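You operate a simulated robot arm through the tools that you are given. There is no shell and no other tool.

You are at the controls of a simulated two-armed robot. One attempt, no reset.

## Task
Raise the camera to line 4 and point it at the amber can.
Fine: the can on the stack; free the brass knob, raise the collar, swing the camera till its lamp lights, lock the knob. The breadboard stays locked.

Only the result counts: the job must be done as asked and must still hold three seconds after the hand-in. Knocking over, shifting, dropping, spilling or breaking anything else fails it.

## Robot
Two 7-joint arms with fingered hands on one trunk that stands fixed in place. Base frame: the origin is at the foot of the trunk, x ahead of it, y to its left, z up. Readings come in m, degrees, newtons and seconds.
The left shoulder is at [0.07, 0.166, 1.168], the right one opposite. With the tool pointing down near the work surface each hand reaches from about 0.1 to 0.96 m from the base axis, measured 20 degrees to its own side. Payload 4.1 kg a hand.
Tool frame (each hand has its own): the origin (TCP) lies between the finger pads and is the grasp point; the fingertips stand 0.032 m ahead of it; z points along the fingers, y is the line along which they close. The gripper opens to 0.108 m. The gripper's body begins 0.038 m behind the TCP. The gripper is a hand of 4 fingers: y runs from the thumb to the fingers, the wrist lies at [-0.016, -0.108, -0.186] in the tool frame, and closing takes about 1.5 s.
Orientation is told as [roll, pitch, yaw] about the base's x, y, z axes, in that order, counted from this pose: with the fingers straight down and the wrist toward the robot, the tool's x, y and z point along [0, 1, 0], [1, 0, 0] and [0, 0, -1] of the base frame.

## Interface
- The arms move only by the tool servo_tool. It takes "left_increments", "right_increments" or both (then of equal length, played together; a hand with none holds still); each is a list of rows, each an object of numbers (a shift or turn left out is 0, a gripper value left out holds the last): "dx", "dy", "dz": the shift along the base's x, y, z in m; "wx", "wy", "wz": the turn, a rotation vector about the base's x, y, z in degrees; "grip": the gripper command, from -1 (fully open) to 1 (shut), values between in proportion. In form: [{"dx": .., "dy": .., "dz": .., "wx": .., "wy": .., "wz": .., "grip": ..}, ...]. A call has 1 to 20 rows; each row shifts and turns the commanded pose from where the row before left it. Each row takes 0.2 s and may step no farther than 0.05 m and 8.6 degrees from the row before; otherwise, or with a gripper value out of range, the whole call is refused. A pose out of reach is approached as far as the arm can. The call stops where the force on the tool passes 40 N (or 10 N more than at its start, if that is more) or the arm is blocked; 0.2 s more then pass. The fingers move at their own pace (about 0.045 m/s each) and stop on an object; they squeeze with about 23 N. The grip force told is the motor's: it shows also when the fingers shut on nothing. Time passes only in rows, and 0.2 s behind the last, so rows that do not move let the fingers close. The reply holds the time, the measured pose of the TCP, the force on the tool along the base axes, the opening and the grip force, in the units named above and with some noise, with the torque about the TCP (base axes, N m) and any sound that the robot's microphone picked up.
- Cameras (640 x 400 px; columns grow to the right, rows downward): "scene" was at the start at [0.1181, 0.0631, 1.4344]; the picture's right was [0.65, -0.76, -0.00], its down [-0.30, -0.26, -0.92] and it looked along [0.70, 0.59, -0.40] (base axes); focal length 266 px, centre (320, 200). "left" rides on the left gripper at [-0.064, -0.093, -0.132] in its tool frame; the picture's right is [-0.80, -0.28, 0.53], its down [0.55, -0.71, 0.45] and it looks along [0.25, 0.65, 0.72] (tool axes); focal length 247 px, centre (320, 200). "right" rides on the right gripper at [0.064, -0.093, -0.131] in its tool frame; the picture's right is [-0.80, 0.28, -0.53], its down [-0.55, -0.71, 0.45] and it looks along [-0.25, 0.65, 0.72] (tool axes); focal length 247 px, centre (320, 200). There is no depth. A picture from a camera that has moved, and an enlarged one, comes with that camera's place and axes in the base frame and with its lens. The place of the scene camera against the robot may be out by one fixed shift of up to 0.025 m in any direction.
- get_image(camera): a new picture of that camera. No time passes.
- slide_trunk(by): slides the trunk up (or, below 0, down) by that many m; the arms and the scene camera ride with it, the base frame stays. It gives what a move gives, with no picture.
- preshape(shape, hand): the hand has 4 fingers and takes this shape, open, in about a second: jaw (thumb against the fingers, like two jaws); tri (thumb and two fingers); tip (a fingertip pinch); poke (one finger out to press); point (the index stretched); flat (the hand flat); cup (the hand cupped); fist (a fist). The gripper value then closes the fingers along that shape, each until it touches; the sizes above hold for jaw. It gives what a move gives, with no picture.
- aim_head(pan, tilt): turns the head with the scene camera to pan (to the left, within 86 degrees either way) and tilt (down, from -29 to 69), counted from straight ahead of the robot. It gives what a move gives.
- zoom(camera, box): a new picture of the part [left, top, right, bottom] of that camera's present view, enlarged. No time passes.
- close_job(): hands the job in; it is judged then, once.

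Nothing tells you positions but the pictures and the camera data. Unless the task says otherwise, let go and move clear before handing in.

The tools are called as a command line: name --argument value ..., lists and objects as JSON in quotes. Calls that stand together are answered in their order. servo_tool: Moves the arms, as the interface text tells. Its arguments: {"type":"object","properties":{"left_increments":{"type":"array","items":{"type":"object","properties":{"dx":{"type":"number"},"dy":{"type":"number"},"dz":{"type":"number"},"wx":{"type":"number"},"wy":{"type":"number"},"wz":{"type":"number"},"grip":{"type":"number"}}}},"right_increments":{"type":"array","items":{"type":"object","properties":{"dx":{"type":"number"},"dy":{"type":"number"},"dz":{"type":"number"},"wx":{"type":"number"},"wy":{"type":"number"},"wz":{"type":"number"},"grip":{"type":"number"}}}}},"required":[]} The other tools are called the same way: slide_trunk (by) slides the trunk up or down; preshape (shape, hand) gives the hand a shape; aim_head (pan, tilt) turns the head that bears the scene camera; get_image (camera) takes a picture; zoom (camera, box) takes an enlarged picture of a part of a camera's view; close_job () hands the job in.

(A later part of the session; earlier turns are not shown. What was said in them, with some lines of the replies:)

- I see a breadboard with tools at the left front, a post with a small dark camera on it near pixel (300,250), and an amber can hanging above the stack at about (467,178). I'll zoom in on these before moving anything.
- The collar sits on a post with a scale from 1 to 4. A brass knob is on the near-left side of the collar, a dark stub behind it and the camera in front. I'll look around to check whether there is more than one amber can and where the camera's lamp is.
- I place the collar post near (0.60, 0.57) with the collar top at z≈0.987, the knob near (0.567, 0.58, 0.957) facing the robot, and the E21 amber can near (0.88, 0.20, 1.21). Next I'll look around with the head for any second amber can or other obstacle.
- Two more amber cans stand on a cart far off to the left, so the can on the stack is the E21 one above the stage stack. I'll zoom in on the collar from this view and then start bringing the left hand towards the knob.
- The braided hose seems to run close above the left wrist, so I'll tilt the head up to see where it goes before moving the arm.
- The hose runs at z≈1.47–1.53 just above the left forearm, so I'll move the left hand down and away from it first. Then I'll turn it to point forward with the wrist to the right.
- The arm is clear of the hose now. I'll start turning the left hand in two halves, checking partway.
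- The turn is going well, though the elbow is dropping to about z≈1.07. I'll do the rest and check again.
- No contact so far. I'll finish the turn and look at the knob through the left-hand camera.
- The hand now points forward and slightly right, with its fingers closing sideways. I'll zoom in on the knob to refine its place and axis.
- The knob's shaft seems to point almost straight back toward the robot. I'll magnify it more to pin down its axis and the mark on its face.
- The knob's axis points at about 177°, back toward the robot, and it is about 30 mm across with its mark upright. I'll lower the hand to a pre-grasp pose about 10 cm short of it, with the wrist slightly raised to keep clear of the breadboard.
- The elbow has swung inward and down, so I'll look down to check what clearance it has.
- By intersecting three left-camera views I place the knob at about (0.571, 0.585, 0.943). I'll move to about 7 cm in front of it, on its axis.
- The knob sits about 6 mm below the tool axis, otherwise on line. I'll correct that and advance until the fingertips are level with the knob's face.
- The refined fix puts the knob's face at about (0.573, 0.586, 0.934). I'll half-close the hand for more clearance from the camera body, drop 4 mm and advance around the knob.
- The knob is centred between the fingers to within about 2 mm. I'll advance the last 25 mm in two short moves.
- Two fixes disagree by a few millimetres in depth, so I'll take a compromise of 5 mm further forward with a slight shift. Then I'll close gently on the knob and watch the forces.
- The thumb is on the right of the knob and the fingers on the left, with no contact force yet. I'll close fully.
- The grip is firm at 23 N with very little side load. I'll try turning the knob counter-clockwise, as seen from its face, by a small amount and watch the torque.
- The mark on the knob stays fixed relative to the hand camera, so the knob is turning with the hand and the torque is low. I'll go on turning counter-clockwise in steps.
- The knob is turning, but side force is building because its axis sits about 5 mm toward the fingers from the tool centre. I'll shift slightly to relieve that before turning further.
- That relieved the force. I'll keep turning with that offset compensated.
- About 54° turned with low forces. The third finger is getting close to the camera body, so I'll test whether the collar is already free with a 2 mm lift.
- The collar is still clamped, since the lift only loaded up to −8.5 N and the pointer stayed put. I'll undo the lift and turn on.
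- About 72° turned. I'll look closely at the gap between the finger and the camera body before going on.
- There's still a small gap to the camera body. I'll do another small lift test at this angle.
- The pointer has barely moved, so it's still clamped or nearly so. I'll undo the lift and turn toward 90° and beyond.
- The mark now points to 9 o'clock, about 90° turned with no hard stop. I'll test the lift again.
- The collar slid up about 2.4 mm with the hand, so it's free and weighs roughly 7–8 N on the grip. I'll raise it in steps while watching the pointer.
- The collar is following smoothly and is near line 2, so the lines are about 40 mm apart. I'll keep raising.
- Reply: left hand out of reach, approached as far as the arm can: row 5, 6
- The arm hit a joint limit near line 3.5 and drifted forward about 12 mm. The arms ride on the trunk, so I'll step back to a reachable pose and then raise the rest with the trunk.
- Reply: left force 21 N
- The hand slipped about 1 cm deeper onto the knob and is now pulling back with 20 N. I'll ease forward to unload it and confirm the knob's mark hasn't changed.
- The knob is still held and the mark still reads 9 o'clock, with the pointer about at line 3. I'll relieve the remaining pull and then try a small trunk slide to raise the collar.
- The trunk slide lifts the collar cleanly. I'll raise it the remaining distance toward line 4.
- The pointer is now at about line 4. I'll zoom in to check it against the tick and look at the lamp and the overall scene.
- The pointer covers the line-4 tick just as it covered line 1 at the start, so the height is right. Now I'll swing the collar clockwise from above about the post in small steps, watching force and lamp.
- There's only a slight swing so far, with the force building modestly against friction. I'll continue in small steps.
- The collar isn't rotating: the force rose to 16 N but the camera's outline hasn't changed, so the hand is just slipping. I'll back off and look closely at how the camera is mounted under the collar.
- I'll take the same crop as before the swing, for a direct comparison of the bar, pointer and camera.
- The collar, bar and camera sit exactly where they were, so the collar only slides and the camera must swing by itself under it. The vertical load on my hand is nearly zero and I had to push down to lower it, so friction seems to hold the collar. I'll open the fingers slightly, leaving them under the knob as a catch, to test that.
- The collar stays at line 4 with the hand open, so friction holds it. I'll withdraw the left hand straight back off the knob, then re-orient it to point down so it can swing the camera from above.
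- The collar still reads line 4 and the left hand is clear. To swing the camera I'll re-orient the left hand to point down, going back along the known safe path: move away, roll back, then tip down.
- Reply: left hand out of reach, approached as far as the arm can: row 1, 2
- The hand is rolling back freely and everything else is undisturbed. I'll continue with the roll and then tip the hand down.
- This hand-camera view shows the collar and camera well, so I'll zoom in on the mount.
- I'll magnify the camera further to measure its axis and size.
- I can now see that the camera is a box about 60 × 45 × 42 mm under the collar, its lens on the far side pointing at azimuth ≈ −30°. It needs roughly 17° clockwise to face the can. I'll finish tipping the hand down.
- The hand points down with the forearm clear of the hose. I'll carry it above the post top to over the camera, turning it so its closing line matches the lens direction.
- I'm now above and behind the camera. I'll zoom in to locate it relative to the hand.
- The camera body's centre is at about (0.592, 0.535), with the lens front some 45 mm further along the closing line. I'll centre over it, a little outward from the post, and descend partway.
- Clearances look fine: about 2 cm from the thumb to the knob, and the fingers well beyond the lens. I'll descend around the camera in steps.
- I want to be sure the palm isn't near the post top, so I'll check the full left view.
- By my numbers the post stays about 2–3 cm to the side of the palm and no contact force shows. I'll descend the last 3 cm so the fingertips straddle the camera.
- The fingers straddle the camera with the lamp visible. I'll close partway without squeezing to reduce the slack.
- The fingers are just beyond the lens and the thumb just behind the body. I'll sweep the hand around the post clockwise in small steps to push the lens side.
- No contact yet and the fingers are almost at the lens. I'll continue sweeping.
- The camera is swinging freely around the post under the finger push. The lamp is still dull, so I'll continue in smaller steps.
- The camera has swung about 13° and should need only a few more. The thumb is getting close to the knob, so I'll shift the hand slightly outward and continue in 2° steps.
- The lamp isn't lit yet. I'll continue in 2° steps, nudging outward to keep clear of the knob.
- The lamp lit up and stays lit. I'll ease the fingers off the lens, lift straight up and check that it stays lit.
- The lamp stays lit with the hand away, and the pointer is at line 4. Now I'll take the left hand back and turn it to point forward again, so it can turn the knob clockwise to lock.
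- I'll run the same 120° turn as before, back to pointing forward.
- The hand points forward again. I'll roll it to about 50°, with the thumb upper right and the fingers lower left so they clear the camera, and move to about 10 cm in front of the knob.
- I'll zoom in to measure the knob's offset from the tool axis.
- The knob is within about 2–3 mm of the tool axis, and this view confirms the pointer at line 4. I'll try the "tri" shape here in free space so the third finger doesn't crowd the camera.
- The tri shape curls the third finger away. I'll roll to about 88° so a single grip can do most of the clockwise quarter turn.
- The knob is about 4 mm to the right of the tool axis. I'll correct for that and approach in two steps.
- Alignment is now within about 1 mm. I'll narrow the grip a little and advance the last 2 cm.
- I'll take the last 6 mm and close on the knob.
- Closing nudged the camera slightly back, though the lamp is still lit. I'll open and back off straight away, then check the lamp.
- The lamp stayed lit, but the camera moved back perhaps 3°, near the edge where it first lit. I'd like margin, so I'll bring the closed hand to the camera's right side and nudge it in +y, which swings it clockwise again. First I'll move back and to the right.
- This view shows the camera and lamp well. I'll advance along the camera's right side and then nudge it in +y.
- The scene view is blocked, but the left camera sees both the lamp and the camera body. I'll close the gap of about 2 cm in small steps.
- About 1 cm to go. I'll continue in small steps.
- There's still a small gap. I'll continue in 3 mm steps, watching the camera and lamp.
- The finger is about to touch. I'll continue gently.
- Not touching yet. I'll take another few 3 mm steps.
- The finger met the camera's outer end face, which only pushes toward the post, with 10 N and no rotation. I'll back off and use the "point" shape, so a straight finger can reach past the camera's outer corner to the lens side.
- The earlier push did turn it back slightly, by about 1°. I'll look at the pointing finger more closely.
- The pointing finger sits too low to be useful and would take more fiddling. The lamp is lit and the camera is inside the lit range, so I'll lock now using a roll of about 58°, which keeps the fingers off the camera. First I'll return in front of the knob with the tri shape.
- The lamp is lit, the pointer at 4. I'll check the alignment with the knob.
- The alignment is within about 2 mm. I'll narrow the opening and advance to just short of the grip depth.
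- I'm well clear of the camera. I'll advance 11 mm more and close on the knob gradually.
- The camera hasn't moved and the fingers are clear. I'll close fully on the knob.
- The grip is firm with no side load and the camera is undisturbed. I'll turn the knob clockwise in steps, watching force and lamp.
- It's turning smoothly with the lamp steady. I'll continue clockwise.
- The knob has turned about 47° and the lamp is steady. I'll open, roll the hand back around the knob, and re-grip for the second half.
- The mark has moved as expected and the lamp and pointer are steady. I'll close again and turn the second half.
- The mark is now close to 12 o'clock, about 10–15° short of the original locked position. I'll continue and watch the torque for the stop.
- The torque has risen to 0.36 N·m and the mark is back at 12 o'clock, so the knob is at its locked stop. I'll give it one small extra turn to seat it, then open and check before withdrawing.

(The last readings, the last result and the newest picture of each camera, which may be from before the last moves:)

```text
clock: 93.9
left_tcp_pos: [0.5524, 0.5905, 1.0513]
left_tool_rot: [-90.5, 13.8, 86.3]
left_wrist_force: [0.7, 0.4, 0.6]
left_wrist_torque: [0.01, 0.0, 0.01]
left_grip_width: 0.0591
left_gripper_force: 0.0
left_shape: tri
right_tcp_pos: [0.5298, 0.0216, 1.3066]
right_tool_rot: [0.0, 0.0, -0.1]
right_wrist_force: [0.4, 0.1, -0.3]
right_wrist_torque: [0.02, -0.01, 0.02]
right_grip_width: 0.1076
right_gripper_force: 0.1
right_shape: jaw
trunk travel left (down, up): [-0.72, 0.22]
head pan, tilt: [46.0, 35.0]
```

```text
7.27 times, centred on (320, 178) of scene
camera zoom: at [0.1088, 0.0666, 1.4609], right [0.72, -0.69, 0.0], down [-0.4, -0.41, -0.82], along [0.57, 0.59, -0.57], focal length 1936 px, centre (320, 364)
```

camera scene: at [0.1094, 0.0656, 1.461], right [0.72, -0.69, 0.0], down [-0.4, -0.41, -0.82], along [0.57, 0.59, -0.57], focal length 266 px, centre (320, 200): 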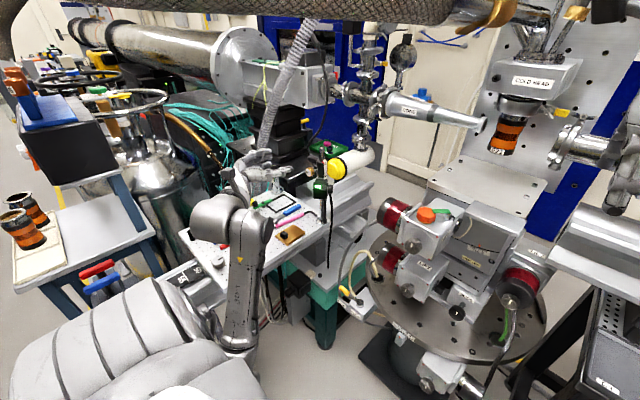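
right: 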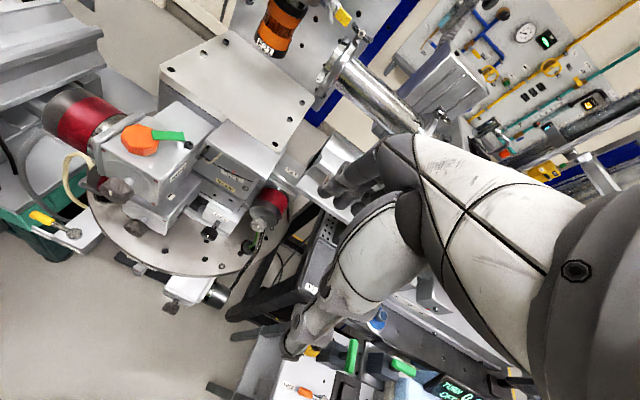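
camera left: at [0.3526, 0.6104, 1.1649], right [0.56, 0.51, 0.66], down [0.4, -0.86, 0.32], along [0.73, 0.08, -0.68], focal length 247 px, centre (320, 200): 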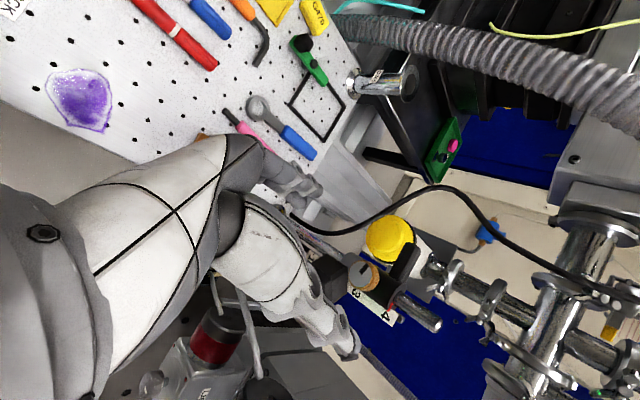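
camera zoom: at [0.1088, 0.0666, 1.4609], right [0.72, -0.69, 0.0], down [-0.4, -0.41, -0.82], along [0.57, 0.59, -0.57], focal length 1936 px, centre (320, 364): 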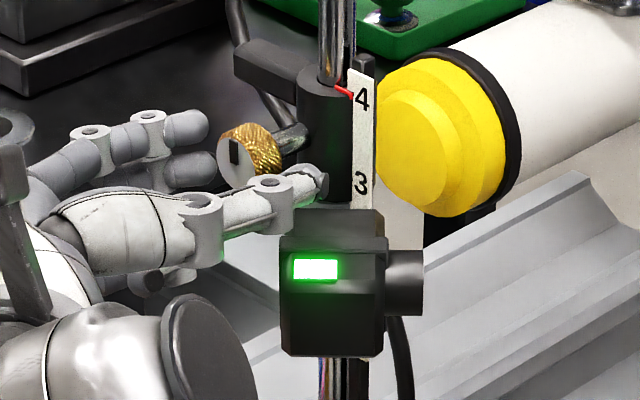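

The mark is at 12 o'clock, the lamp lit and the pointer at line 4. I'll withdraw straight back and check everything.

servo_tool --left_increments '[{"dx": -0.01, "dy": 0.0006}, {"dx": -0.015, "dy": 0.001}, {"dx": -0.02, "dy": 0.001}, {"dx": -0.03, "dz": 0.01}, {"dx": -0.03, "dz": 0.02}, {"dz": 0.02}]'

zoom --camera "left" --box '[280, 200, 460, 360]'

zoom --camera "scene" --box '[290, 140, 360, 205]'

get_image --camera "scene"

```text
clock: 95.3
left_tcp_pos: [0.447, 0.5921, 1.1023]
left_tool_rot: [-90.4, 13.9, 86.3]
left_wrist_force: [-1.0, -0.4, -0.4]
left_wrist_torque: [0.04, -0.01, 0.01]
left_grip_width: 0.059
left_gripper_force: 0.0
left_shape: tri
right_tcp_pos: [0.5294, 0.0218, 1.3066]
right_tool_rot: [0.1, 0.1, 0.0]
right_wrist_force: [0.5, -0.3, -0.4]
right_wrist_torque: [-0.02, 0.02, -0.01]
right_grip_width: 0.1076
right_gripper_force: 0.0
right_shape: jaw
trunk travel left (down, up): [-0.72, 0.22]
head pan, tilt: [46.0, 35.0]
```

```text
2.50 times, centred on (370, 280) of left
camera zoom: at [0.3111, 0.525, 1.1874], right [0.52, -0.12, 0.85], down [0.4, -0.84, -0.36], along [0.76, 0.52, -0.39], focal length 617 px, centre (195, 0)
```

zoom: 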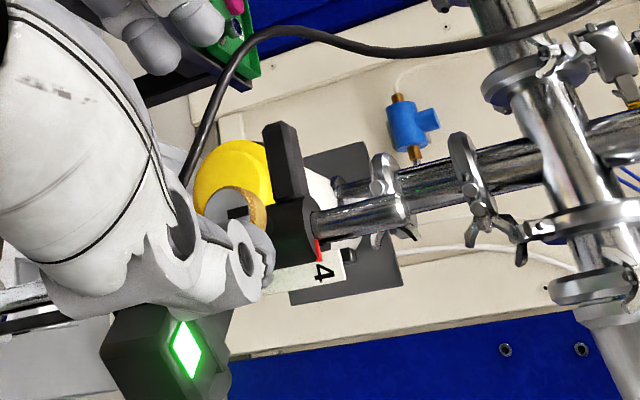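

```text
6.15 times, centred on (325, 172) of scene
camera zoom: at [0.1096, 0.0664, 1.4608], right [0.72, -0.69, 0.0], down [-0.4, -0.41, -0.82], along [0.57, 0.59, -0.57], focal length 1638 px, centre (289, 369)
```

zoom: 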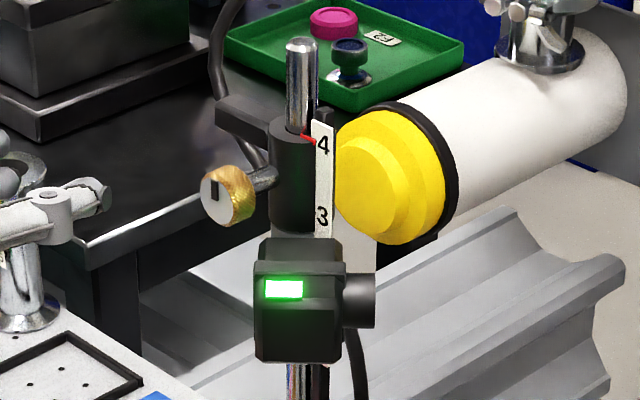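

```text
taken
camera scene: at [0.1096, 0.0664, 1.4608], right [0.72, -0.69, 0.0], down [-0.4, -0.41, -0.82], along [0.57, 0.59, -0.57], focal length 266 px, centre (320, 200)
```

scene: 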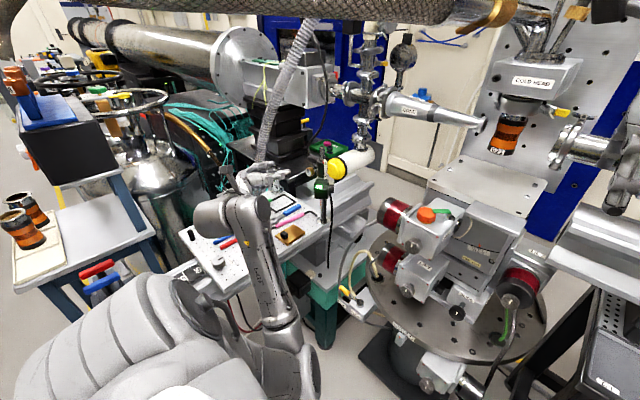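

The knob mark is upright (locked), the lamp lit and the pointer at line 4. I'll check the pointer in detail and make sure the breadboard and its lock are as they were.

zoom --camera "scene" --box '[312, 150, 342, 172]'

zoom --camera "scene" --box '[150, 170, 350, 310]'

servo_tool --left_increments '[{"dx": -0.02, "dz": 0.02}, {"dz": 0.02}, {}, {}, {}]'

zoom --camera "scene" --box '[290, 140, 360, 205]'

```text
16.00 times, centred on (327, 161) of scene
camera zoom: at [0.1096, 0.0664, 1.4608], right [0.72, -0.69, 0.0], down [-0.4, -0.41, -0.82], along [0.57, 0.59, -0.57], focal length 4258 px, centre (208, 824)
```

zoom: 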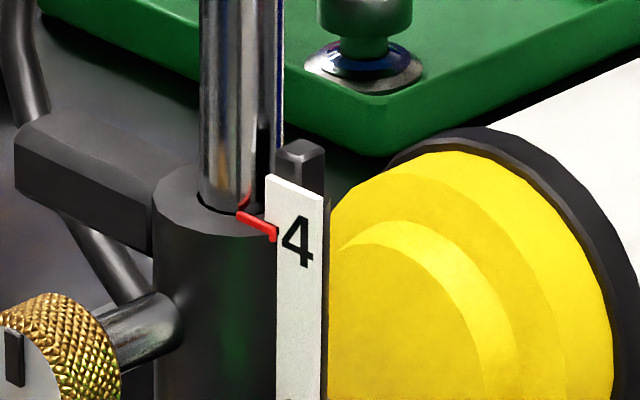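

```text
2.86 times, centred on (250, 240) of scene
camera zoom: at [0.1096, 0.0664, 1.4608], right [0.72, -0.69, 0.0], down [-0.4, -0.41, -0.82], along [0.57, 0.59, -0.57], focal length 760 px, centre (520, 86)
```

zoom: 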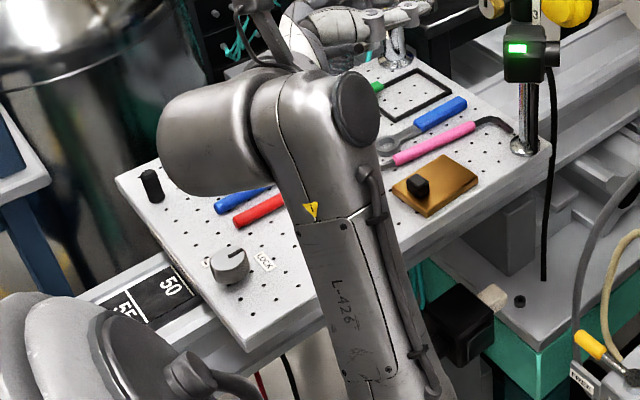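

```text
clock: 96.5
left_tcp_pos: [0.427, 0.5919, 1.1425]
left_tool_rot: [-90.3, 13.9, 86.3]
left_wrist_force: [0.3, -0.4, -0.2]
left_wrist_torque: [-0.05, 0.0, -0.02]
left_grip_width: 0.0588
left_gripper_force: 0.1
left_shape: tri
right_tcp_pos: [0.5287, 0.0222, 1.3062]
right_tool_rot: [0.0, 0.0, 0.0]
right_wrist_force: [0.3, -0.3, -0.3]
right_wrist_torque: [-0.02, 0.03, -0.02]
right_grip_width: 0.1076
right_gripper_force: 0.1
right_shape: jaw
trunk travel left (down, up): [-0.72, 0.22]
head pan, tilt: [46.0, 35.0]
```

```text
6.15 times, centred on (325, 172) of scene
camera zoom: at [0.1082, 0.067, 1.461], right [0.72, -0.69, 0.0], down [-0.4, -0.41, -0.82], along [0.57, 0.59, -0.57], focal length 1638 px, centre (289, 369)
```

zoom: 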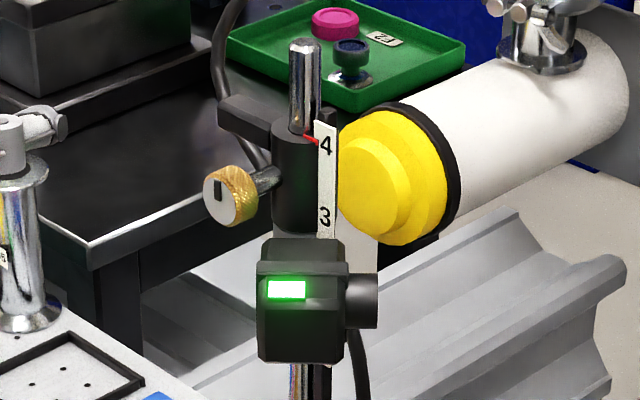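

Everything checks out: the collar pointer is on line 4, the lamp is lit toward the can on the stack and the knob mark is upright at its stop. The breadboard's lock and its items look undisturbed, and both hands are clear. I'm handing the job in.

close_job

```text
The job is handed in.
```

The camera is at line 4, its lamp is lit toward the amber can on the stack (E21), and the brass knob is locked again. I've handed the job in; no verdict came back with the hand-in.

- **Height:** the red pointer sits on the line-4 tick just as it sat on line 1 at the start, within about 1 mm.
- **Aim:** the lamp came on as the camera swung round. While I was locking, a finger nudged the camera back by roughly 3°, and I recovered only about 1°. The lamp stayed lit throughout, but the aim is probably near one edge of the lit range rather than centred.
- **Lock:** I turned the knob clockwise until it stopped firmly, with its mark back at 12 o'clock as at the start.
- **Everything else:** the breadboard's lock knob and the items I could see on the breadboard looked unmoved. The arm hid part of the board in that last view. Both hands are clear.
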